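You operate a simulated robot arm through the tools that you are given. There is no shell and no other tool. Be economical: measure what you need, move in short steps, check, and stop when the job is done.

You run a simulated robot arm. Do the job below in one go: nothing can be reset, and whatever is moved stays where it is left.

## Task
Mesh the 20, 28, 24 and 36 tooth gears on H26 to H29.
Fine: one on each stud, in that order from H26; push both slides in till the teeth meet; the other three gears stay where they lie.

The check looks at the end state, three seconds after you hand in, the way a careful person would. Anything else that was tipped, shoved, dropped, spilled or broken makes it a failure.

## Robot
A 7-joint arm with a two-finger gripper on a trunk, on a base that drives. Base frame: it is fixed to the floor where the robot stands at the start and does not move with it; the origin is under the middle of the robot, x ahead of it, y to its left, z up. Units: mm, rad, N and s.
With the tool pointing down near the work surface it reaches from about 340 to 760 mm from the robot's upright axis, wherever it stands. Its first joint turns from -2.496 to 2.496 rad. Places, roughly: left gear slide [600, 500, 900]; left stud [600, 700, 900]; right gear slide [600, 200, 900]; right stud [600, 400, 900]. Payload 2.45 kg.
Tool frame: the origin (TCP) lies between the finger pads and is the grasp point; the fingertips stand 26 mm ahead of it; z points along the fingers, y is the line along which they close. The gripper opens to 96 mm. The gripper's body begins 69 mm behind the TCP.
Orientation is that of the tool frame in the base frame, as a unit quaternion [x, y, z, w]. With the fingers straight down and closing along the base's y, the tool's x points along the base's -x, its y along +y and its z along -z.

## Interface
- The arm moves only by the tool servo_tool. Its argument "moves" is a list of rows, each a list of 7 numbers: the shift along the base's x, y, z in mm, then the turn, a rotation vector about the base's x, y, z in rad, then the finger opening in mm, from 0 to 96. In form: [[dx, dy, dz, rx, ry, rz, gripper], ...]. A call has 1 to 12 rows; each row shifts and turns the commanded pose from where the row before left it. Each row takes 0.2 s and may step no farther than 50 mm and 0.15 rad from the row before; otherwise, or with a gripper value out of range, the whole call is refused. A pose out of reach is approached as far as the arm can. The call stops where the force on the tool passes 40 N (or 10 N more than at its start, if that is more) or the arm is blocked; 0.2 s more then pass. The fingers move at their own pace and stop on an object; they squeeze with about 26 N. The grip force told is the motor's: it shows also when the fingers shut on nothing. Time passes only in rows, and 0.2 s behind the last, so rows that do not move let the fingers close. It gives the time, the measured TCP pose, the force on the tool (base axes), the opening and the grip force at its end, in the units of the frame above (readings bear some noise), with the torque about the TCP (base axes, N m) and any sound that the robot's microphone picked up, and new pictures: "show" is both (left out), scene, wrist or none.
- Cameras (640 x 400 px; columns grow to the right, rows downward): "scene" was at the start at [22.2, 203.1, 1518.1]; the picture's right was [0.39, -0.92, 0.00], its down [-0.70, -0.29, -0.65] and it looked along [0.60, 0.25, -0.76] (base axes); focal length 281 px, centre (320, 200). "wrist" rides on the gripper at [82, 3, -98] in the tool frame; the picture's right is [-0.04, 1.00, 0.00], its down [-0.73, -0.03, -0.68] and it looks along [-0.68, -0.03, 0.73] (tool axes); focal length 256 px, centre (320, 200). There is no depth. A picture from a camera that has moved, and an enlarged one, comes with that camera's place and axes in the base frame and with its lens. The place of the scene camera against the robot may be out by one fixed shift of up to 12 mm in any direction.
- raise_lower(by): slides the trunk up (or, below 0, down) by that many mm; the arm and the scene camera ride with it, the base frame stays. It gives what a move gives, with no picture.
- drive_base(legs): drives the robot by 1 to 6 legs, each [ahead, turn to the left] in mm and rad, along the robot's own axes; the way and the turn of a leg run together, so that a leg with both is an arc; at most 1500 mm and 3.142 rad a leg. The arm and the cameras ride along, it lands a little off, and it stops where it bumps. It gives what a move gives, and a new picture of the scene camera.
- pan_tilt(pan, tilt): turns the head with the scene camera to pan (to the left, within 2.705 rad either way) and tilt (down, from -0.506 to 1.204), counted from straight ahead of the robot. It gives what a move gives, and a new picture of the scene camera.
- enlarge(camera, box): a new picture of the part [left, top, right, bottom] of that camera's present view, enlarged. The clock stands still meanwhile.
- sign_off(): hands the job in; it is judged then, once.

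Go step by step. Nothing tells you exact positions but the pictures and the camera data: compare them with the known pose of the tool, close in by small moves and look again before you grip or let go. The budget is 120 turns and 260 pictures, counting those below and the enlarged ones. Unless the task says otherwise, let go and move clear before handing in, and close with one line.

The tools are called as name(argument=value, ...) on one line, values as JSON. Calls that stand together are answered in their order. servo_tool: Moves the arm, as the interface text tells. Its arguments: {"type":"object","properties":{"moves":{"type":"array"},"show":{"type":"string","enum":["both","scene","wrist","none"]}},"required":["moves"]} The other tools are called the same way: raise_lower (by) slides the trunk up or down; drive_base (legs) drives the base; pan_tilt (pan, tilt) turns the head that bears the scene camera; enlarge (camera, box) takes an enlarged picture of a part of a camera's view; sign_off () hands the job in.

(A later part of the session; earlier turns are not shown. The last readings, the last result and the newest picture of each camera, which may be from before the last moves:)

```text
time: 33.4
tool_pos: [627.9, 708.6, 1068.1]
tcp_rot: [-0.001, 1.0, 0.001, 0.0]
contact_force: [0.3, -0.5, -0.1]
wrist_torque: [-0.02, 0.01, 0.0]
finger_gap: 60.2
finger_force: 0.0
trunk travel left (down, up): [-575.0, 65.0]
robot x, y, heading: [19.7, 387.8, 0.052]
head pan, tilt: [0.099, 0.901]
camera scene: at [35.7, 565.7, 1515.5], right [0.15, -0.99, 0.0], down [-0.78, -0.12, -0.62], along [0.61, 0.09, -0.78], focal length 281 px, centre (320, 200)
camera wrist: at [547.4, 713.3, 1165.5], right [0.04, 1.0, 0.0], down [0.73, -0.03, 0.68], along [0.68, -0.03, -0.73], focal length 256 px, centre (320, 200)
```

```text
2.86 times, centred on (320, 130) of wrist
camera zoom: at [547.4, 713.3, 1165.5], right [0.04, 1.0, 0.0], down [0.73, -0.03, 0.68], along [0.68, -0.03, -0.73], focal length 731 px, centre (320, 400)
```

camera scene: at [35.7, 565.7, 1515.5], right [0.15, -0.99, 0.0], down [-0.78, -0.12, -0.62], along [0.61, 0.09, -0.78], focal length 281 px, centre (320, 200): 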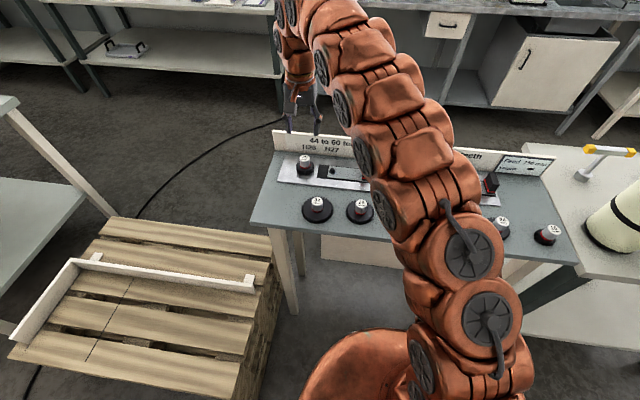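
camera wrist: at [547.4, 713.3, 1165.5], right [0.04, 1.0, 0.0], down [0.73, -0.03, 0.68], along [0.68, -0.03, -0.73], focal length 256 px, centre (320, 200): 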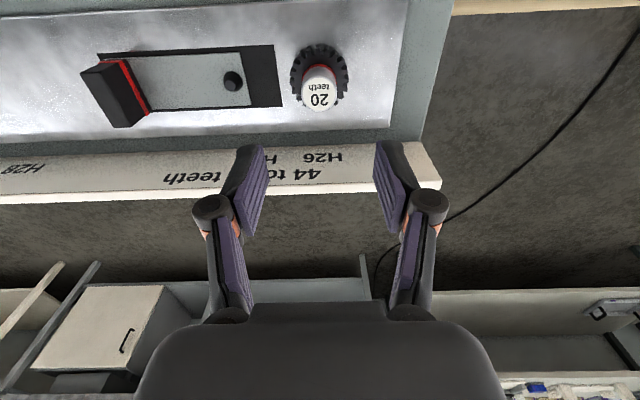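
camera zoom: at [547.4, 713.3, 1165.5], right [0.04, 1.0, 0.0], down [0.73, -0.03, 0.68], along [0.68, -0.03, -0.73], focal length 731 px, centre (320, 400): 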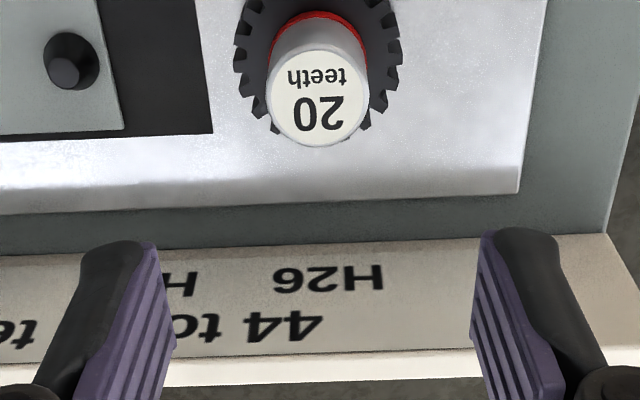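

One row stepped too far and the call was refused, so nothing moved. I resend it with smaller steps.

servo_tool(moves=[[-34, -34, 0, 0, 0, 0, 60], [-34, -34, 0, 0, 0, 0, 60], [-34, -34, 0, 0, 0, 0, 60], [-34, -34, -10, 0, 0, 0, 60], [0, -34, -30, 0, 0, 0, 60], [0, 0, -28, 0, 0, 0, 60], [0, 0, 0, 0, 0, 0, 60], [0, 0, 0, 0, 0, 0, 60]], show="wrist")

enlarge(camera="wrist", box=[220, 60, 420, 200])

```text
time: 35.2
tool_pos: [493.4, 536.2, 1001.2]
tcp_rot: [0.0, 1.0, -0.001, 0.0]
contact_force: [-0.5, 0.3, -0.4]
wrist_torque: [0.01, 0.01, 0.03]
finger_gap: 60.1
finger_force: 0.1
trunk travel left (down, up): [-575.0, 65.0]
robot x, y, heading: [19.9, 381.6, 0.051]
head pan, tilt: [0.099, 0.901]
camera wrist: at [413.1, 540.8, 1098.4], right [0.04, 1.0, 0.0], down [0.73, -0.03, 0.68], along [0.68, -0.03, -0.73], focal length 256 px, centre (320, 200)
```

wrist: 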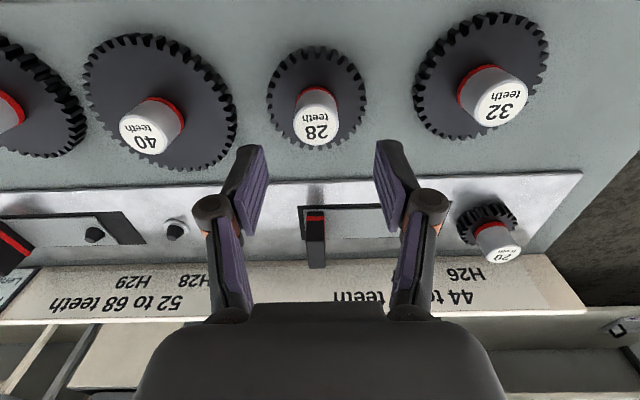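

```text
2.86 times, centred on (320, 130) of wrist
camera zoom: at [413.1, 540.8, 1098.4], right [0.04, 1.0, 0.0], down [0.73, -0.03, 0.68], along [0.68, -0.03, -0.73], focal length 731 px, centre (320, 400)
```

zoom: 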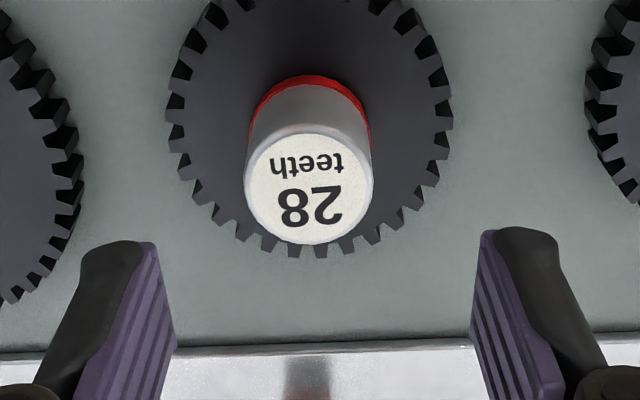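

The 28 gear's hub is at about (492.5, 534). I centre, descend to the same grip height (TCP 948) and close.

servo_tool(moves=[[-0.7, -2, -20, 0, 0, 0, 50], [0, 0, -20, 0, 0, 0, 50], [0, 0, -10, 0, 0, 0, 50], [0, 0, -3, 0, 0, 0, 50], [0, 0, 0, 0, 0, 0, 35], [0, 0, 0, 0, 0, 0, 20], [0, 0, 0, 0, 0, 0, 20], [0, 0, 0, 0, 0, 0, 20]], show="wrist")

enlarge(camera="wrist", box=[220, 60, 420, 200])

```text
time: 37.0
tool_pos: [492.9, 536.3, 948.2]
tcp_rot: [0.001, 1.0, 0.0, 0.0]
contact_force: [1.1, 0.2, 2.1]
wrist_torque: [0.0, -0.04, 0.01]
finger_gap: 28.8
finger_force: 26.2
trunk travel left (down, up): [-575.0, 65.0]
robot x, y, heading: [17.2, 379.1, 0.05]
head pan, tilt: [0.099, 0.901]
camera wrist: at [413.4, 540.8, 1045.8], right [0.04, 1.0, 0.0], down [0.73, -0.03, 0.68], along [0.68, -0.03, -0.73], focal length 256 px, centre (320, 200)
```

wrist: 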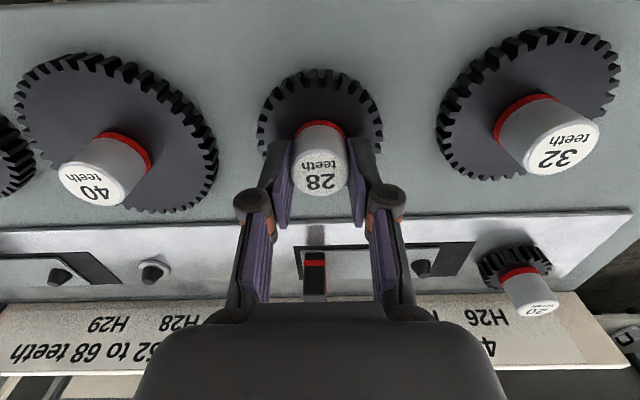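

```text
2.86 times, centred on (320, 130) of wrist
camera zoom: at [413.4, 540.8, 1045.8], right [0.04, 1.0, 0.0], down [0.73, -0.03, 0.68], along [0.68, -0.03, -0.73], focal length 731 px, centre (320, 400)
```

zoom: 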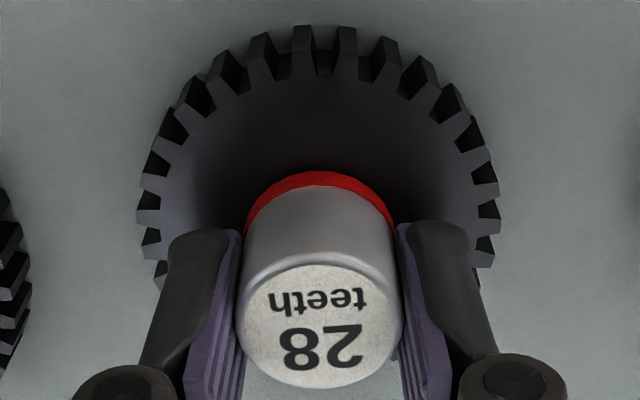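

Gripped. I lift and move to a near-vertical viewing position past H27.

servo_tool(moves=[[0, 0, 15, 0, 0, 0, 20], [0, 0, 40, 0, 0, 0, 20], [0, 0, 45, 0, 0, 0, 20], [0, 0, 18, 0, 0, 0, 20], [42, 24, 0, 0, 0, 0, 20], [42, 24, 0, 0, 0, 0, 20], [42, 22, 0, 0, 0, 0, 20], [31, 18, 0, 0, 0, 0, 20], [0, 0, 0, 0, 0, 0, 20], [0, 0, 0, 0, 0, 0, 20]], show="wrist")

enlarge(camera="wrist", box=[220, 0, 420, 140])

enlarge(camera="wrist", box=[220, 60, 420, 200])

```text
time: 39.2
tool_pos: [648.4, 626.4, 1067.9]
tcp_rot: [0.0, 1.0, 0.0, 0.0]
contact_force: [-0.5, -0.3, -1.2]
wrist_torque: [0.0, 0.02, 0.02]
finger_gap: 29.0
finger_force: 25.9
trunk travel left (down, up): [-575.0, 65.0]
robot x, y, heading: [19.3, 382.2, 0.049]
head pan, tilt: [0.099, 0.901]
camera wrist: at [568.6, 630.7, 1166.0], right [0.04, 1.0, 0.0], down [0.73, -0.03, 0.68], along [0.68, -0.03, -0.73], focal length 256 px, centre (320, 200)
```

wrist: 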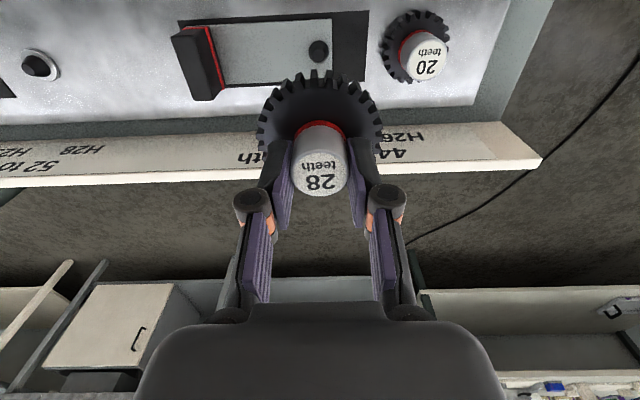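

```text
2.86 times, centred on (320, 70) of wrist
camera zoom: at [568.6, 630.7, 1166.0], right [0.04, 1.0, 0.0], down [0.73, -0.03, 0.68], along [0.68, -0.03, -0.73], focal length 731 px, centre (320, 571)
```

zoom: 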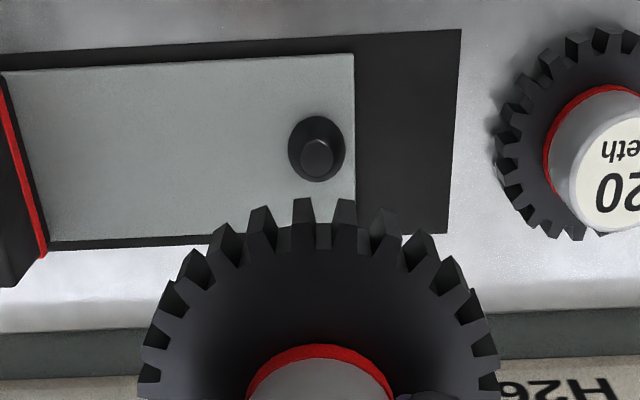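

```text
2.86 times, centred on (320, 130) of wrist
camera zoom: at [568.6, 630.7, 1166.0], right [0.04, 1.0, 0.0], down [0.73, -0.03, 0.68], along [0.68, -0.03, -0.73], focal length 731 px, centre (320, 400)
```

zoom: 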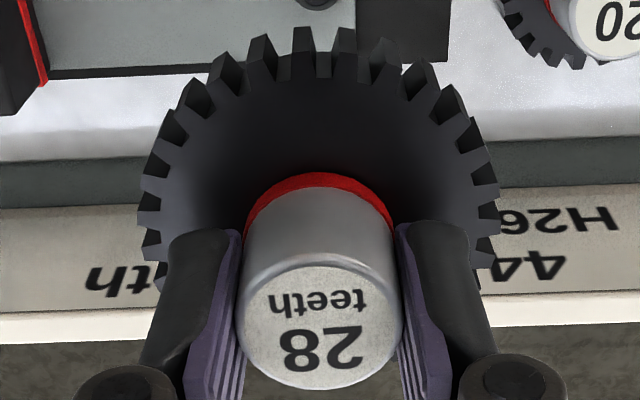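

H27's stud is at about (629, 627) in camera terms; using the H26 correction, the target TCP is about (628.1, 626.1). I move over it and lower to check.

servo_tool(moves=[[-20.3, -0.3, 0, 0, 0, 0, 20], [0, 0, -40, 0, 0, 0, 20], [0, 0, -40, 0, 0, 0, 20], [0, 0, 0, 0, 0, 0, 20], [0, 0, 0, 0, 0, 0, 20]], show="wrist")

enlarge(camera="scene", box=[280, 110, 380, 180])

```text
time: 40.4
tool_pos: [627.6, 623.7, 986.0]
tcp_rot: [0.001, 1.0, 0.0, 0.0]
contact_force: [0.0, 0.2, -1.8]
wrist_torque: [0.0, -0.01, 0.0]
finger_gap: 28.9
finger_force: 26.3
trunk travel left (down, up): [-575.0, 65.0]
robot x, y, heading: [20.0, 388.2, 0.052]
head pan, tilt: [0.099, 0.901]
camera wrist: at [547.9, 628.5, 1084.2], right [0.04, 1.0, 0.0], down [0.73, -0.03, 0.68], along [0.68, -0.03, -0.73], focal length 256 px, centre (320, 200)
```

wrist: 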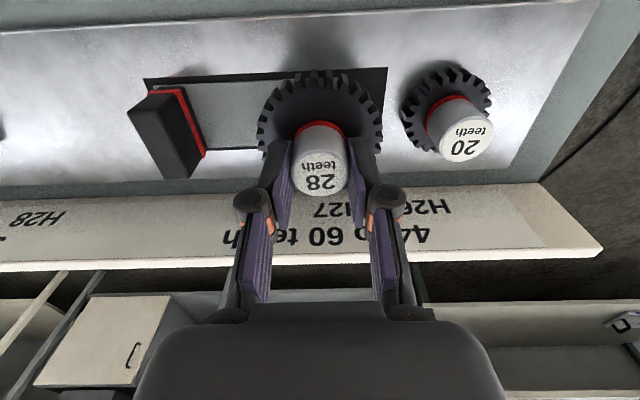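

```text
5.71 times, centred on (330, 145) of scene
camera zoom: at [35.8, 565.7, 1515.6], right [0.15, -0.99, 0.0], down [-0.78, -0.12, -0.62], along [0.61, 0.09, -0.78], focal length 1604 px, centre (263, 514)
```

zoom: 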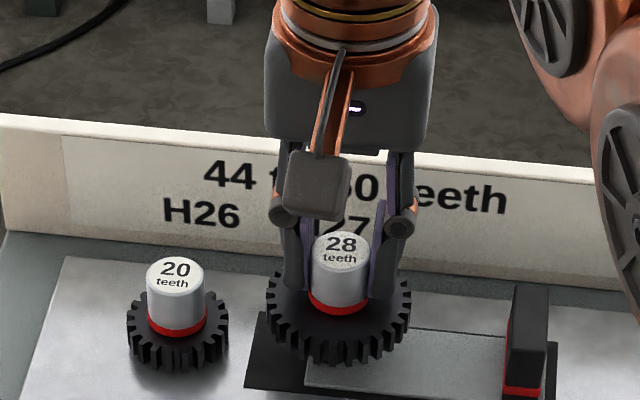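

It is over the stud, which the gear now hides. I apply the small bias seen on H26 and descend, watching force.

servo_tool(moves=[[-0.5, 0.8, -6, 0, 0, 0, 20], [0, 0, -6, 0, 0, 0, 20], [0, 0, -6, 0, 0, 0, 20], [0, 0, -3, 0, 0, 0, 20], [0, 0, 0, 0, 0, 0, 20]], show="none")

servo_tool(moves=[[0, 0, -2, 0, 0, 0, 20], [0, 0, -2, 0, 0, 0, 20], [0, 0, -2, 0, 0, 0, 20], [0, 0, 0, 0, 0, 0, 20]], show="none")

```text
time: 41.6
tool_pos: [627.7, 625.5, 964.9]
tcp_rot: [0.001, 1.0, 0.001, 0.0]
contact_force: [-0.1, -0.6, -0.5]
wrist_torque: [0.03, -0.01, 0.0]
finger_gap: 29.0
finger_force: 25.8
trunk travel left (down, up): [-575.0, 65.0]
robot x, y, heading: [20.6, 383.4, 0.049]
head pan, tilt: [0.099, 0.901]
```

```text
time: 42.6
tool_pos: [627.7, 625.0, 958.5]
tcp_rot: [0.0, 1.0, 0.001, 0.0]
contact_force: [-0.1, -0.9, -0.8]
wrist_torque: [-0.04, 0.03, 0.02]
finger_gap: 29.2
finger_force: 25.6
trunk travel left (down, up): [-575.0, 65.0]
robot x, y, heading: [19.5, 385.2, 0.047]
head pan, tilt: [0.099, 0.901]
```

servo_tool(moves=[[0, 0, -1, 0, 0, 0, 20], [0, 0, -1, 0, 0, 0, 20], [0, 0, -1, 0, 0, 0, 20], [0, 0, -1, 0, 0, 0, 20], [0, 0, 0, 0, 0, 0, 20]], show="wrist")

enlarge(camera="scene", box=[280, 110, 380, 180])

```text
time: 43.8
tool_pos: [627.5, 624.9, 955.6]
tcp_rot: [0.0, 1.0, 0.0, 0.001]
contact_force: [1.4, -0.4, 23.6]
wrist_torque: [-0.01, 0.0, -0.06]
finger_gap: 29.2
finger_force: 25.7
trunk travel left (down, up): [-575.0, 65.0]
robot x, y, heading: [19.3, 386.5, 0.046]
head pan, tilt: [0.099, 0.901]
camera wrist: at [547.8, 629.7, 1053.6], right [0.04, 1.0, 0.0], down [0.73, -0.03, 0.68], along [0.68, -0.03, -0.73], focal length 256 px, centre (320, 200)
```

wrist: 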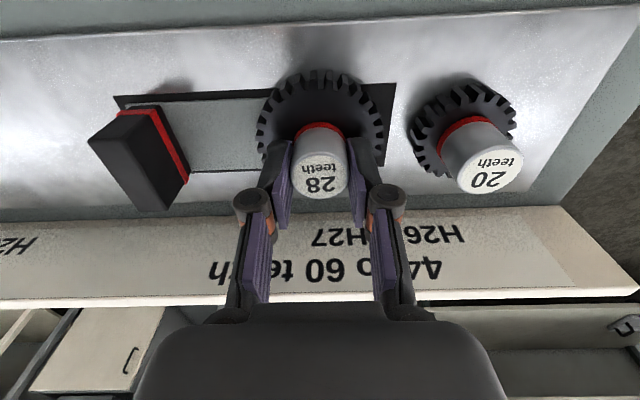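

```text
5.71 times, centred on (330, 145) of scene
camera zoom: at [34.7, 565.1, 1515.8], right [0.15, -0.99, 0.0], down [-0.77, -0.12, -0.62], along [0.61, 0.09, -0.78], focal length 1604 px, centre (263, 514)
```

zoom: 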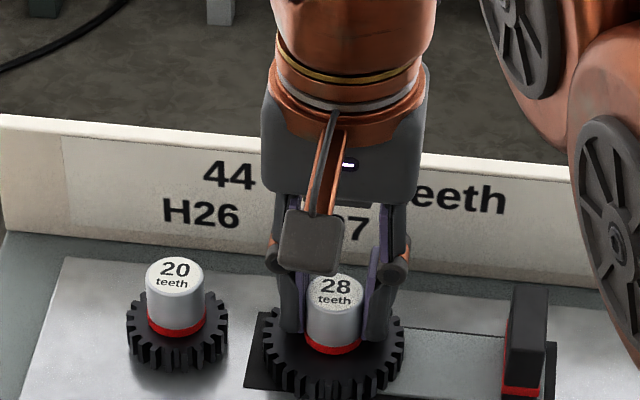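

Pure vertical contact at about the same height as H26, so it looks seated. I release, rise and check.

servo_tool(moves=[[0, 0, 1.5, 0, 0, 0, 20], [0, 0, 0, 0, 0, 0, 45], [0, 0, 0, 0, 0, 0, 48], [0, 0, 15, 0, 0, 0, 48], [0, 0, 30, 0, 0, 0, 48], [0, 0, 40, 0, 0, 0, 60], [0, 0, 25, 0, 0, 0, 60], [0, 0, 0, 0, 0, 0, 60]], show="wrist")

enlarge(camera="scene", box=[280, 110, 380, 180])

enlarge(camera="wrist", box=[120, 0, 480, 200])

```text
time: 45.6
tool_pos: [630.0, 625.0, 1066.3]
tcp_rot: [0.0, 1.0, 0.0, 0.0]
contact_force: [0.8, -0.4, -0.4]
wrist_torque: [0.0, 0.0, 0.01]
finger_gap: 59.9
finger_force: 0.1
trunk travel left (down, up): [-575.0, 65.0]
robot x, y, heading: [14.6, 381.5, 0.044]
head pan, tilt: [0.099, 0.901]
camera wrist: at [549.8, 629.6, 1164.5], right [0.04, 1.0, 0.0], down [0.73, -0.03, 0.68], along [0.68, -0.03, -0.73], focal length 256 px, centre (320, 200)
```

wrist: 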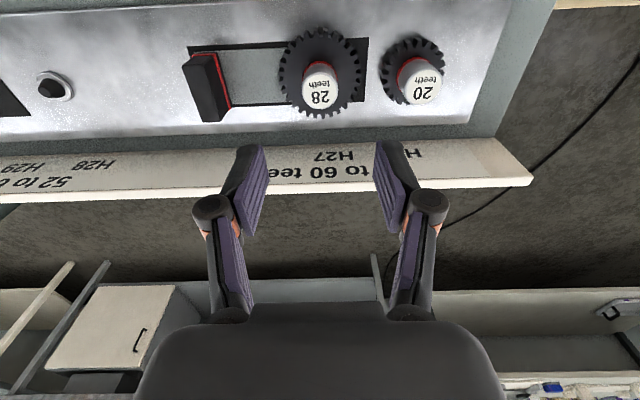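

```text
5.71 times, centred on (330, 145) of scene
camera zoom: at [35.7, 565.6, 1515.5], right [0.15, -0.99, 0.0], down [-0.78, -0.12, -0.62], along [0.61, 0.09, -0.78], focal length 1604 px, centre (263, 514)
```

zoom: 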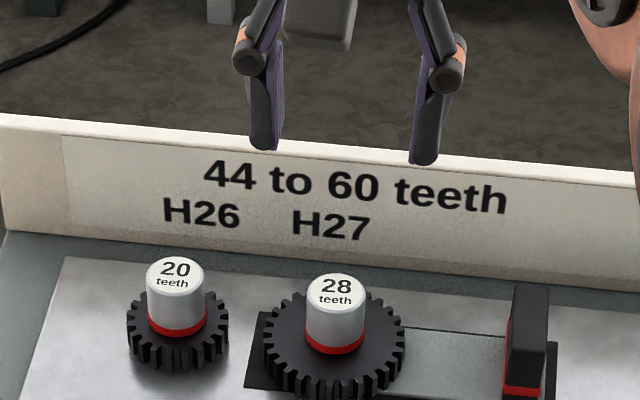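

```text
1.78 times, centred on (300, 100) of wrist
camera zoom: at [549.8, 629.6, 1164.5], right [0.04, 1.0, 0.0], down [0.73, -0.03, 0.68], along [0.68, -0.03, -0.73], focal length 455 px, centre (356, 378)
```

zoom: 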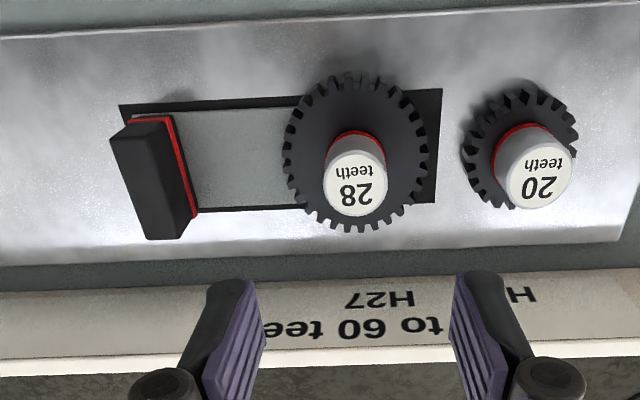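

Both left gears are seated. Next is the left slide, whose handle is a slab at about y≈527, x≈630. I move above it for a closer look.

servo_tool(moves=[[-8, -45, 0, 0, 0, 0, 70], [-8, -45, -15, 0, 0, 0, 70], [0, -8, -40, 0, 0, 0, 70], [0, 0, 0, 0, 0, 0, 70], [0, 0, 0, 0, 0, 0, 70]], show="wrist")

enlarge(camera="wrist", box=[200, 40, 440, 200])

enlarge(camera="scene", box=[280, 130, 400, 210])

```text
time: 46.8
tool_pos: [610.4, 524.8, 1013.2]
tcp_rot: [0.0, 1.0, 0.0, 0.0]
contact_force: [0.9, 0.2, 0.3]
wrist_torque: [0.0, -0.01, 0.02]
finger_gap: 70.3
finger_force: 0.1
trunk travel left (down, up): [-575.0, 65.0]
robot x, y, heading: [17.0, 384.2, 0.05]
head pan, tilt: [0.099, 0.901]
camera wrist: at [531.1, 530.1, 1111.1], right [0.04, 1.0, 0.0], down [0.73, -0.03, 0.68], along [0.68, -0.03, -0.73], focal length 256 px, centre (320, 200)
```

wrist: 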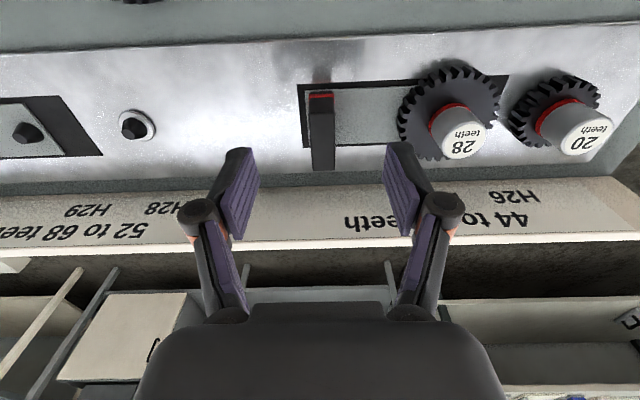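

```text
2.50 times, centred on (320, 120) of wrist
camera zoom: at [531.1, 530.1, 1111.1], right [0.04, 1.0, 0.0], down [0.73, -0.03, 0.68], along [0.68, -0.03, -0.73], focal length 640 px, centre (320, 400)
```

zoom: 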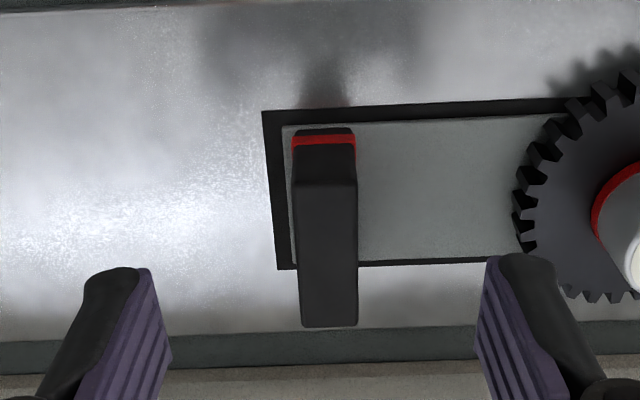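

```text
5.00 times, centred on (340, 170) of scene
camera zoom: at [35.8, 565.6, 1515.6], right [0.15, -0.99, 0.0], down [-0.78, -0.12, -0.62], along [0.61, 0.09, -0.78], focal length 1404 px, centre (220, 350)
```

zoom: 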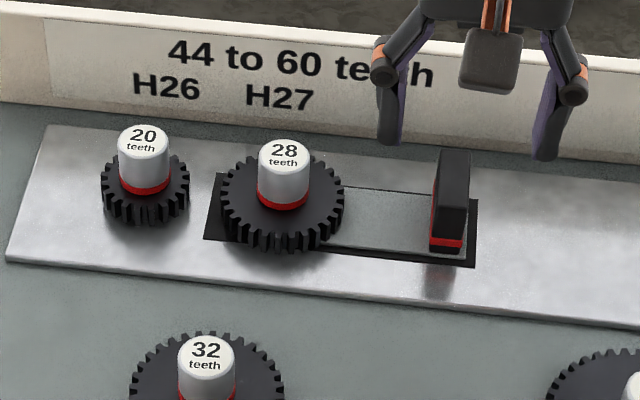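

The handle spans x 608–658, y≈519–536 and z up to about 938. I straddle it at (632, 527.5) and grip it.

servo_tool(moves=[[21, 2.5, 0, 0, 0, 0, 60], [0, 0, -30, 0, 0, 0, 60], [0, 0, -30, 0, 0, 0, 55], [0, 0, -13, 0, 0, 0, 50], [0, 0, 0, 0, 0, 0, 30], [0, 0, 0, 0, 0, 0, 12], [0, 0, 0, 0, 0, 0, 10], [0, 0, 0, 0, 0, 0, 10]], show="wrist")

enlarge(camera="scene", box=[280, 130, 400, 210])

```text
time: 48.6
tool_pos: [634.3, 528.4, 938.4]
tcp_rot: [0.0, 1.0, 0.0, -0.001]
contact_force: [0.9, -2.5, -2.7]
wrist_torque: [-0.08, -0.56, 0.44]
finger_gap: 17.7
finger_force: 43.4
trunk travel left (down, up): [-575.0, 65.0]
robot x, y, heading: [22.6, 381.9, 0.047]
head pan, tilt: [0.099, 0.901]
camera wrist: at [553.2, 533.6, 1036.2], right [0.04, 1.0, 0.0], down [0.73, -0.03, 0.68], along [0.68, -0.03, -0.73], focal length 256 px, centre (320, 200)
```

wrist: 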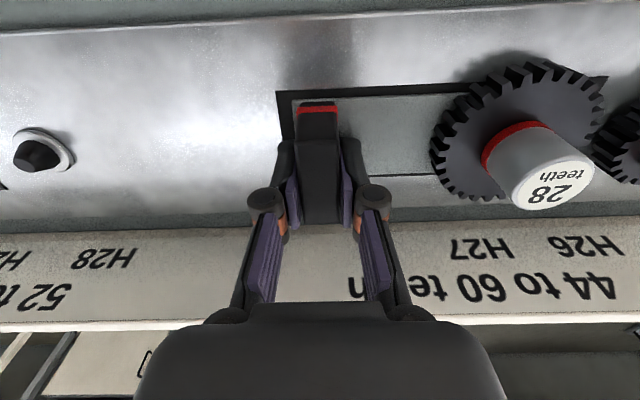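

```text
5.00 times, centred on (340, 170) of scene
camera zoom: at [36.0, 565.4, 1515.5], right [0.15, -0.99, 0.0], down [-0.78, -0.12, -0.62], along [0.61, 0.09, -0.78], focal length 1404 px, centre (220, 350)
```

zoom: 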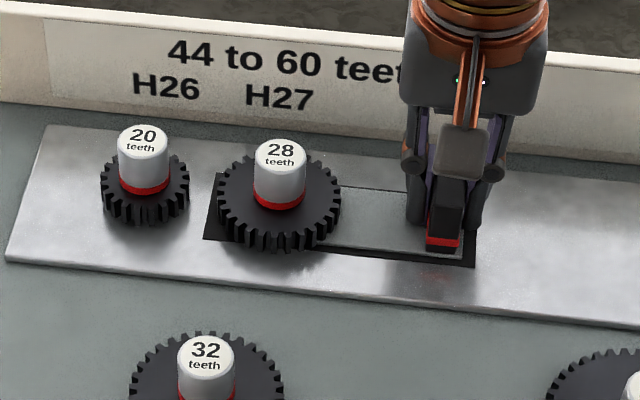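

Gripped, and the slide follows. I push +y in small steps.

servo_tool(moves=[[0, 3, 0, 0, 0, 0, 10], [0, 3, 0, 0, 0, 0, 10], [0, 3, 0, 0, 0, 0, 10], [0, 3, 0, 0, 0, 0, 10], [0, 3, 0, 0, 0, 0, 10], [0, 0, 0, 0, 0, 0, 10]], show="wrist")

enlarge(camera="scene", box=[280, 130, 400, 210])

```text
time: 50.0
tool_pos: [633.5, 546.1, 938.4]
tcp_rot: [0.001, 1.0, 0.0, 0.001]
contact_force: [6.5, -2.4, -4.3]
wrist_torque: [-0.03, -1.23, 0.41]
finger_gap: 17.9
finger_force: 43.1
trunk travel left (down, up): [-575.0, 65.0]
robot x, y, heading: [18.1, 382.4, 0.049]
head pan, tilt: [0.099, 0.901]
camera wrist: at [553.2, 549.4, 1036.2], right [0.04, 1.0, 0.0], down [0.73, -0.03, 0.68], along [0.68, -0.03, -0.73], focal length 256 px, centre (320, 200)
```

wrist: 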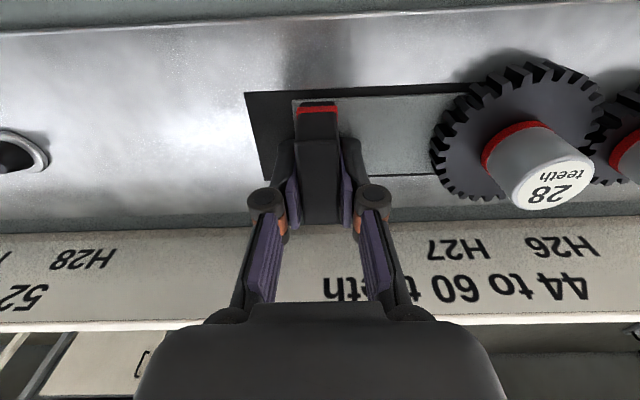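

```text
5.00 times, centred on (340, 170) of scene
camera zoom: at [36.4, 565.5, 1515.5], right [0.15, -0.99, 0.0], down [-0.78, -0.12, -0.62], along [0.61, 0.09, -0.78], focal length 1404 px, centre (220, 350)
```

zoom: 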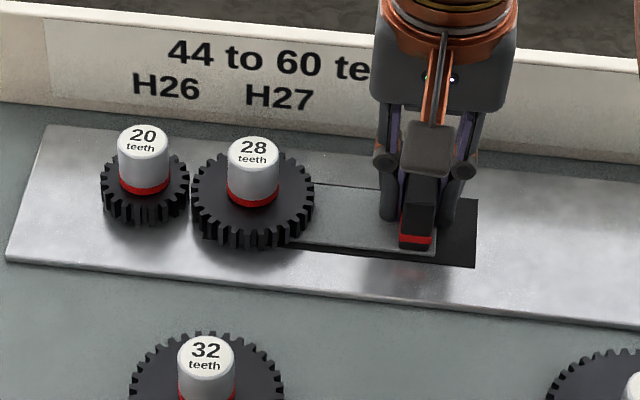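

The teeth are about to touch. I continue in 1 mm steps, watching force.

servo_tool(moves=[[0, 1, 0, 0, 0, 0, 10], [0, 1, 0, 0, 0, 0, 10], [0, 1, 0, 0, 0, 0, 10], [0, 0, 0, 0, 0, 0, 10]], show="none")

enlarge(camera="scene", box=[290, 140, 350, 185])

```text
time: 51.0
tool_pos: [633.1, 547.7, 937.1]
tcp_rot: [0.0, 1.0, 0.0, 0.0]
contact_force: [2.4, -2.2, -8.8]
wrist_torque: [-0.08, -0.43, 0.43]
finger_gap: 17.8
finger_force: 43.0
trunk travel left (down, up): [-575.0, 65.0]
robot x, y, heading: [15.4, 383.8, 0.05]
head pan, tilt: [0.099, 0.901]
```

```text
8.89 times, centred on (320, 162) of scene
camera zoom: at [36.2, 565.5, 1515.5], right [0.15, -0.99, 0.0], down [-0.78, -0.12, -0.62], along [0.61, 0.09, -0.78], focal length 2495 px, centre (320, 533)
```

zoom: 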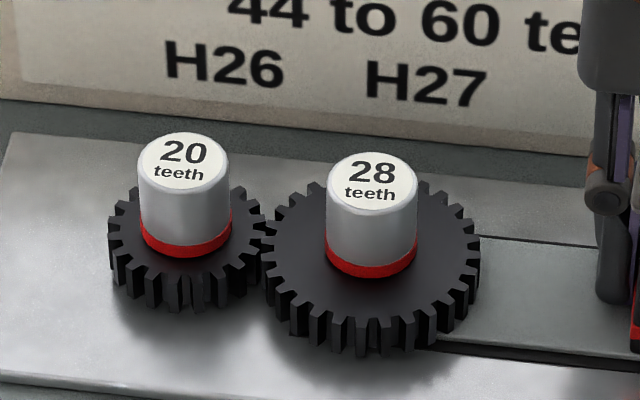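

The tips are just touching, at a centre distance of about 60 mm. I continue pushing toward full mesh.

servo_tool(moves=[[0, 1, 0, 0, 0, 0, 10], [0, 1, 0, 0, 0, 0, 10], [0, 1, 0, 0, 0, 0, 10], [0, 0, 0, 0, 0, 0, 10]], show="none")

enlarge(camera="scene", box=[290, 140, 350, 185])

```text
time: 52.0
tool_pos: [632.5, 549.3, 938.0]
tcp_rot: [0.001, 1.0, 0.0, 0.0]
contact_force: [-1.8, -1.7, 0.2]
wrist_torque: [-0.11, 1.28, 0.36]
finger_gap: 17.7
finger_force: 43.3
trunk travel left (down, up): [-575.0, 65.0]
robot x, y, heading: [18.5, 386.3, 0.05]
head pan, tilt: [0.099, 0.901]
```

```text
8.89 times, centred on (320, 162) of scene
camera zoom: at [35.7, 565.3, 1515.6], right [0.15, -0.99, 0.0], down [-0.78, -0.12, -0.62], along [0.61, 0.09, -0.78], focal length 2495 px, centre (320, 533)
```

zoom: 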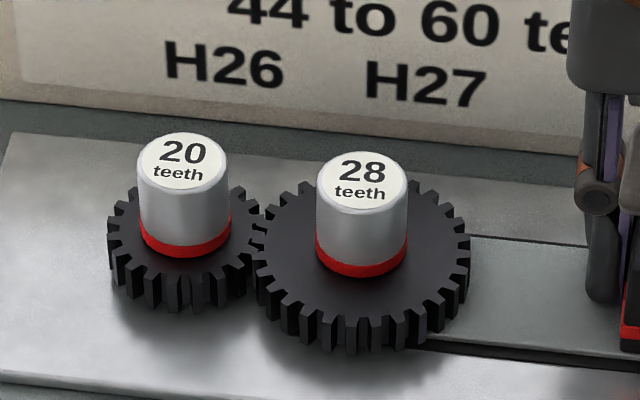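

The teeth are interleaving and the force is low. I push a bit more.

servo_tool(moves=[[0, 1, 0, 0, 0, 0, 10], [0, 1, 0, 0, 0, 0, 10], [0, 0, 0, 0, 0, 0, 10]], show="none")

enlarge(camera="scene", box=[290, 140, 350, 185])

servo_tool(moves=[[0, 1, 0, 0, 0, 0, 10], [0, 0, 0, 0, 0, 0, 10]], show="none")

enlarge(camera="scene", box=[290, 140, 350, 185])

```text
time: 52.8
tool_pos: [633.2, 552.9, 938.1]
tcp_rot: [0.001, 1.0, 0.0, 0.0]
contact_force: [-6.5, -4.5, -0.2]
wrist_torque: [-0.15, 0.35, 0.46]
finger_gap: 17.8
finger_force: 42.7
trunk travel left (down, up): [-575.0, 65.0]
robot x, y, heading: [18.7, 382.5, 0.049]
head pan, tilt: [0.099, 0.901]
```

```text
8.89 times, centred on (320, 162) of scene
camera zoom: at [35.3, 565.2, 1515.6], right [0.15, -0.99, 0.0], down [-0.77, -0.12, -0.62], along [0.61, 0.09, -0.78], focal length 2495 px, centre (320, 533)
```

zoom: 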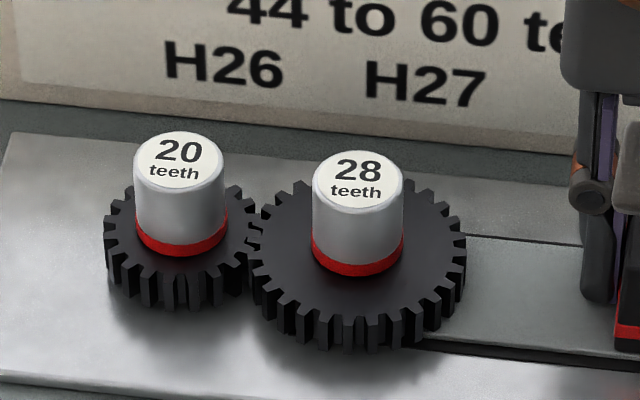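

```text
time: 53.4
tool_pos: [633.7, 552.4, 939.0]
tcp_rot: [0.001, 1.0, 0.0, -0.002]
contact_force: [-10.7, -10.3, -2.2]
wrist_torque: [-0.36, -0.35, 0.46]
finger_gap: 17.7
finger_force: 43.4
trunk travel left (down, up): [-575.0, 65.0]
robot x, y, heading: [20.6, 383.3, 0.056]
head pan, tilt: [0.099, 0.901]
```

```text
8.89 times, centred on (320, 162) of scene
camera zoom: at [35.1, 564.7, 1515.6], right [0.15, -0.99, 0.0], down [-0.77, -0.12, -0.62], along [0.61, 0.09, -0.78], focal length 2495 px, centre (320, 533)
```

zoom: 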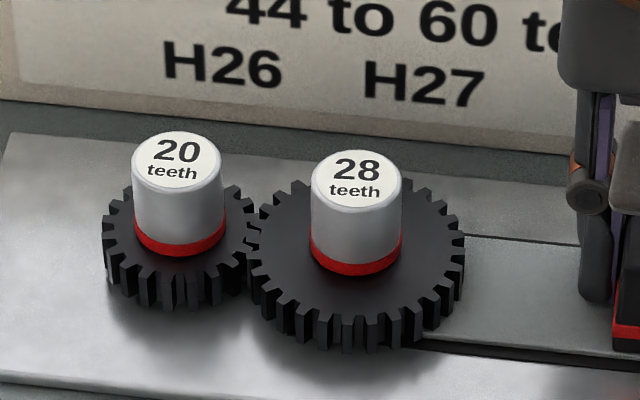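

The side force is rising (about 10 N) and the 20 gear has taken up its play. I look at the teeth more closely.

enlarge(camera="scene", box=[305, 154, 327, 170])

enlarge(camera="wrist", box=[420, 20, 640, 220])

```text
16.00 times, centred on (316, 162) of scene
camera zoom: at [35.1, 564.7, 1515.6], right [0.15, -0.99, 0.0], down [-0.77, -0.12, -0.62], along [0.61, 0.09, -0.78], focal length 4492 px, centre (384, 808)
```

zoom: 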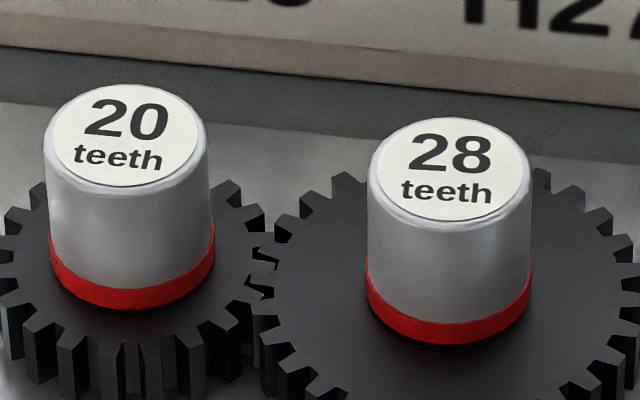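

```text
2.00 times, centred on (530, 120) of wrist
camera zoom: at [553.2, 557.2, 1036.3], right [0.04, 1.0, 0.0], down [0.73, -0.03, 0.68], along [0.68, -0.03, -0.73], focal length 512 px, centre (-100, 360)
```

zoom: 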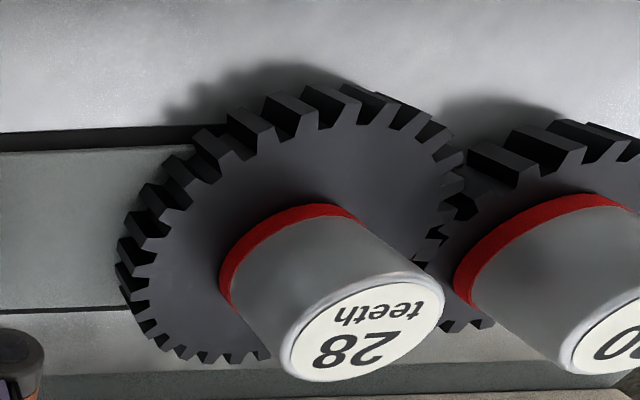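

The teeth are interleaved. I nudge 1 mm more to see whether this is the hard stop of full mesh.

servo_tool(moves=[[0, 1, 0, 0, 0, 0, 10], [0, 0, 0, 0, 0, 0, 10], [0, 0, 0, 0, 0, 0, 10]], show="none")

enlarge(camera="scene", box=[305, 154, 327, 170])

```text
time: 54.2
tool_pos: [633.3, 551.9, 938.6]
tcp_rot: [0.0, 1.0, -0.001, 0.0]
contact_force: [-4.2, -17.4, 2.9]
wrist_torque: [-0.55, 0.85, 0.43]
finger_gap: 17.7
finger_force: 42.9
trunk travel left (down, up): [-575.0, 65.0]
robot x, y, heading: [17.1, 386.4, 0.048]
head pan, tilt: [0.099, 0.901]
```

```text
16.00 times, centred on (316, 162) of scene
camera zoom: at [35.6, 564.0, 1515.8], right [0.15, -0.99, 0.0], down [-0.78, -0.12, -0.62], along [0.61, 0.09, -0.78], focal length 4492 px, centre (384, 808)
```

zoom: 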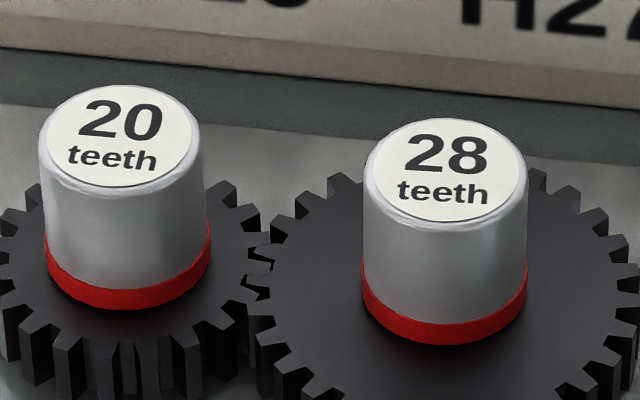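

Resistance is now firm (17 N). I need to tell full mesh from a tip jam, so I release the handle and look down on the mesh with the wrist camera.

servo_tool(moves=[[0, -0.8, 0, 0, 0, 0, 17], [0, 0, 0, 0, 0, 0, 35], [0, 0, 0, 0, 0, 0, 40], [0, 0, 30, 0, 0, 0, 40], [0, 0, 40, 0, 0, 0, 40], [0, 20, 30, 0, 0, 0, 40], [10, 48, 0, 0, 0, 0, 40], [7, 48, 0, 0, 0, 0, 40], [0, 12, 0, 0, 0, 0, 40], [0, 0, 0, 0, 0, 0, 40]], show="wrist")

enlarge(camera="wrist", box=[260, 0, 380, 80])

```text
time: 56.4
tool_pos: [650.0, 681.0, 1036.5]
tcp_rot: [-0.001, 1.0, 0.0, -0.001]
contact_force: [0.3, 0.1, 0.1]
wrist_torque: [0.01, 0.0, 0.01]
finger_gap: 40.0
finger_force: 0.0
trunk travel left (down, up): [-575.0, 65.0]
robot x, y, heading: [14.4, 387.0, 0.05]
head pan, tilt: [0.099, 0.901]
camera wrist: at [571.5, 685.9, 1134.4], right [0.04, 1.0, 0.0], down [0.73, -0.03, 0.68], along [0.68, -0.03, -0.73], focal length 256 px, centre (320, 200)
```

wrist: 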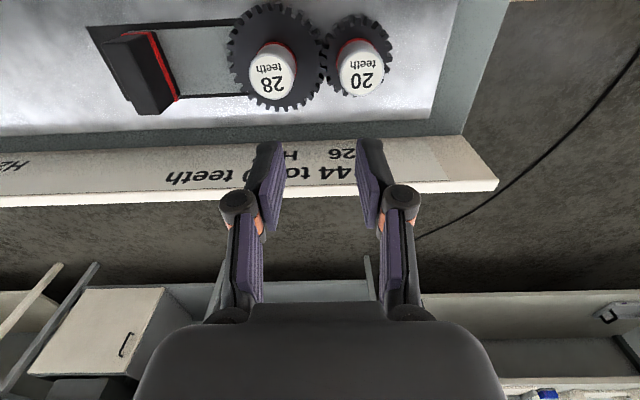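

```text
5.00 times, centred on (320, 40) of wrist
camera zoom: at [571.5, 685.9, 1134.4], right [0.04, 1.0, 0.0], down [0.73, -0.03, 0.68], along [0.68, -0.03, -0.73], focal length 1280 px, centre (320, 1000)
```

zoom: 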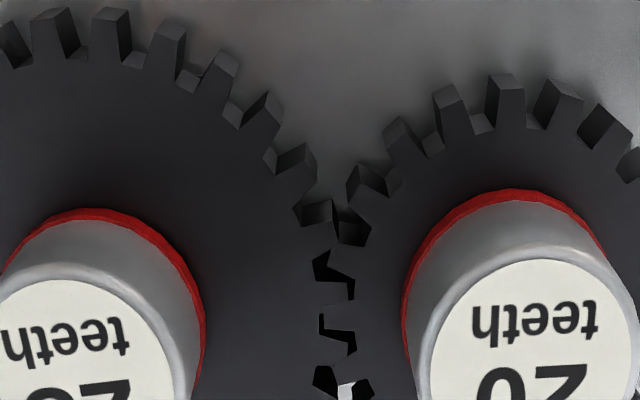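

The teeth are interleaved. I shift the view a little to see the full mesh zone and judge the depth.

servo_tool(moves=[[-20, 0, 0, 0, 0, 0, 40], [0, 0, 0, 0, 0, 0, 40]], show="none")

enlarge(camera="wrist", box=[290, 30, 360, 100])

```text
time: 57.0
tool_pos: [630.4, 679.5, 1038.3]
tcp_rot: [-0.001, 1.0, -0.001, -0.001]
contact_force: [-0.4, 0.1, -0.3]
wrist_torque: [0.01, 0.01, -0.02]
finger_gap: 39.9
finger_force: 0.0
trunk travel left (down, up): [-575.0, 65.0]
robot x, y, heading: [20.8, 382.8, 0.046]
head pan, tilt: [0.099, 0.901]
```

```text
5.71 times, centred on (325, 65) of wrist
camera zoom: at [551.1, 685.1, 1135.7], right [0.04, 1.0, 0.0], down [0.73, -0.03, 0.68], along [0.68, -0.03, -0.73], focal length 1463 px, centre (291, 971)
```

zoom: 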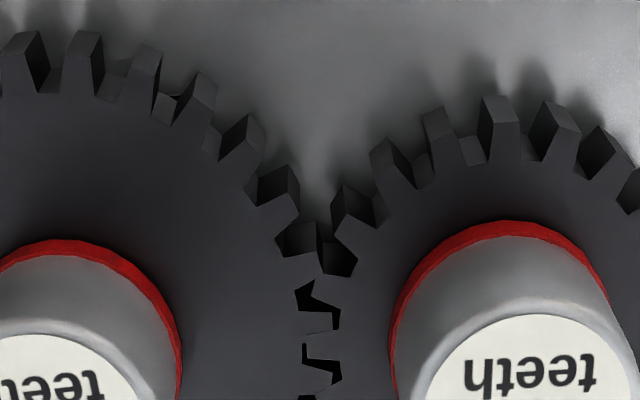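

enlarge(camera="wrist", box=[300, 70, 350, 120])

servo_tool(moves=[[-45, 0, 0, 0, 0, 0, 40], [0, 0, 0, 0, 0, 0, 40]], show="none")

enlarge(camera="wrist", box=[290, 90, 370, 150])

```text
8.00 times, centred on (325, 95) of wrist
camera zoom: at [551.1, 685.1, 1135.7], right [0.04, 1.0, 0.0], down [0.73, -0.03, 0.68], along [0.68, -0.03, -0.73], focal length 2048 px, centre (280, 1040)
```

zoom: 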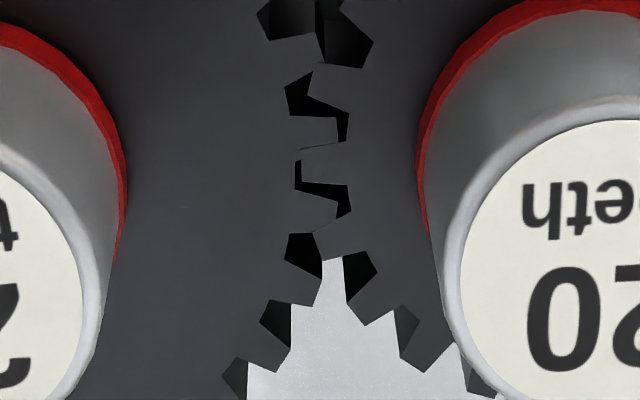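

```text
time: 57.6
tool_pos: [584.1, 680.7, 1039.7]
tcp_rot: [0.0, 1.0, -0.001, 0.0]
contact_force: [-0.5, 0.7, -1.0]
wrist_torque: [0.0, 0.02, 0.0]
finger_gap: 40.2
finger_force: 0.0
trunk travel left (down, up): [-575.0, 65.0]
robot x, y, heading: [16.4, 382.6, 0.049]
head pan, tilt: [0.099, 0.901]
```

```text
6.67 times, centred on (330, 120) of wrist
camera zoom: at [504.7, 685.4, 1137.6], right [0.04, 1.0, 0.0], down [0.73, -0.03, 0.68], along [0.68, -0.03, -0.73], focal length 1707 px, centre (253, 733)
```

zoom: 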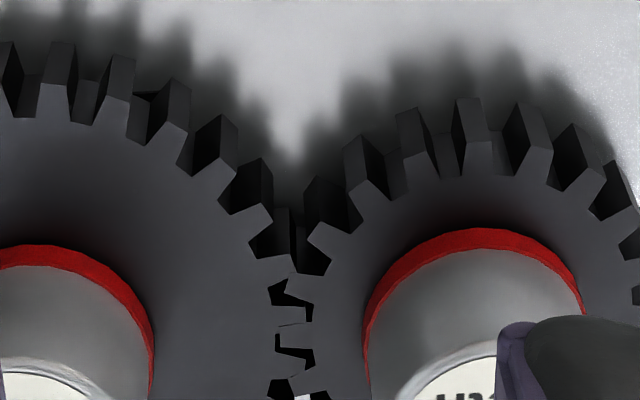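

The left pair is well meshed. Next is the 24 gear, estimated at (487, 198): I travel there and look.

servo_tool(moves=[[-9, -44, 0, 0, 0, 0, 50], [-9, -44, 0, 0, 0, 0, 50], [-9, -44, 0, 0, 0, 0, 50], [-9, -44, 0, 0, 0, 0, 50], [-9, -44, 0, 0, 0, 0, 50], [-9, -44, 0, 0, 0, 0, 50], [-9, -44, 0, 0, 0, 0, 50], [-9, -44, 0, 0, 0, 0, 50], [-9, -44, 0, 0, 0, 0, 50], [-8, -44, 0, 0, 0, 0, 50], [-8, -43, -20, 0, 0, 0, 50], [0, 0, -20, 0, 0, 0, 50]], show="none")

servo_tool(moves=[[0, 0, 0, 0, 0, 0, 50], [0, 0, 0, 0, 0, 0, 50]], show="wrist")

enlarge(camera="wrist", box=[220, 60, 420, 200])

```text
time: 60.2
tool_pos: [489.0, 198.1, 999.9]
tcp_rot: [0.0, 1.0, 0.0, 0.001]
contact_force: [-0.6, -0.4, 0.1]
wrist_torque: [0.02, -0.03, 0.0]
finger_gap: 50.0
finger_force: 0.1
trunk travel left (down, up): [-575.0, 65.0]
robot x, y, heading: [21.5, 381.1, 0.053]
head pan, tilt: [0.099, 0.901]
```

```text
time: 60.8
tool_pos: [487.1, 198.6, 999.0]
tcp_rot: [0.0, 1.0, 0.0, 0.0]
contact_force: [-0.2, -0.5, 0.5]
wrist_torque: [0.01, -0.02, -0.01]
finger_gap: 50.2
finger_force: 0.1
trunk travel left (down, up): [-575.0, 65.0]
robot x, y, heading: [22.0, 384.3, 0.053]
head pan, tilt: [0.099, 0.901]
camera wrist: at [408.5, 202.7, 1097.0], right [0.04, 1.0, 0.0], down [0.73, -0.03, 0.68], along [0.68, -0.03, -0.73], focal length 256 px, centre (320, 200)
```

wrist: 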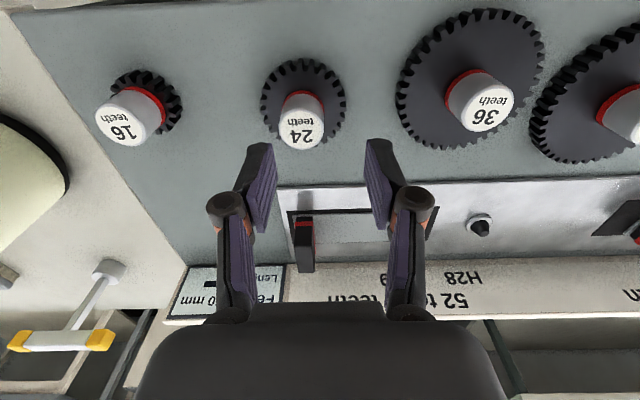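

```text
2.86 times, centred on (320, 130) of wrist
camera zoom: at [408.5, 202.7, 1097.0], right [0.04, 1.0, 0.0], down [0.73, -0.03, 0.68], along [0.68, -0.03, -0.73], focal length 731 px, centre (320, 400)
```

zoom: 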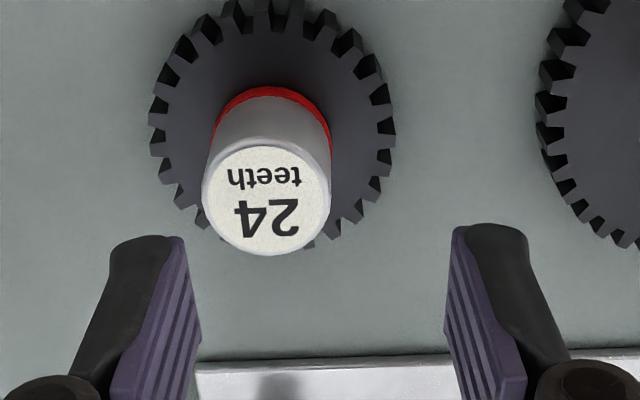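

The 24 hub is at about 12 mm to −y of the TCP. I shift, descend and grip.

servo_tool(moves=[[0, -12, 0, 0, 0, 0, 50], [0, 0, -20, 0, 0, 0, 50], [0, 0, -20, 0, 0, 0, 50], [0, 0, -10, 0, 0, 0, 50], [0, 0, -2, 0, 0, 0, 50], [0, 0, 0, 0, 0, 0, 35], [0, 0, 0, 0, 0, 0, 20], [0, 0, 0, 0, 0, 0, 20], [0, 0, 0, 0, 0, 0, 20]], show="wrist")

enlarge(camera="wrist", box=[220, 60, 420, 200])

```text
time: 62.8
tool_pos: [488.8, 186.8, 946.7]
tcp_rot: [-0.001, 1.0, 0.0, 0.0]
contact_force: [-0.8, -0.8, 1.9]
wrist_torque: [-0.01, -0.03, 0.01]
finger_gap: 29.0
finger_force: 25.7
trunk travel left (down, up): [-575.0, 65.0]
robot x, y, heading: [19.7, 380.5, 0.056]
head pan, tilt: [0.099, 0.901]
camera wrist: at [408.2, 192.0, 1044.7], right [0.04, 1.0, 0.0], down [0.73, -0.03, 0.68], along [0.68, -0.03, -0.73], focal length 256 px, centre (320, 200)
```

wrist: 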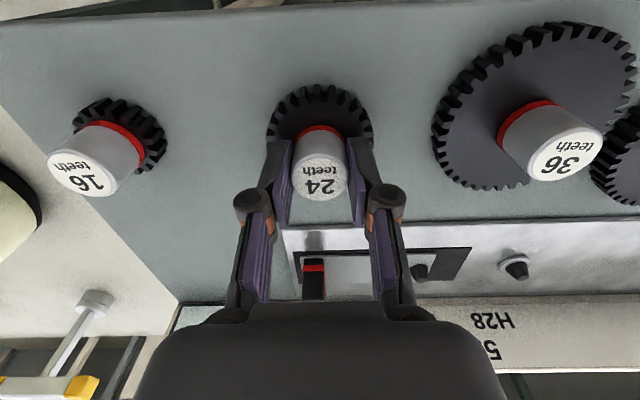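

```text
2.86 times, centred on (320, 130) of wrist
camera zoom: at [408.2, 192.0, 1044.7], right [0.04, 1.0, 0.0], down [0.73, -0.03, 0.68], along [0.68, -0.03, -0.73], focal length 731 px, centre (320, 400)
```

zoom: 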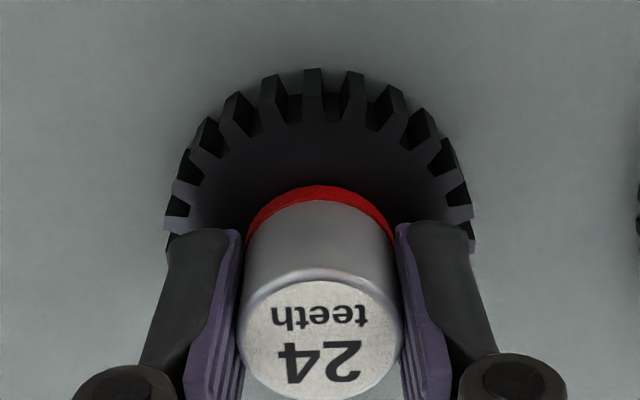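

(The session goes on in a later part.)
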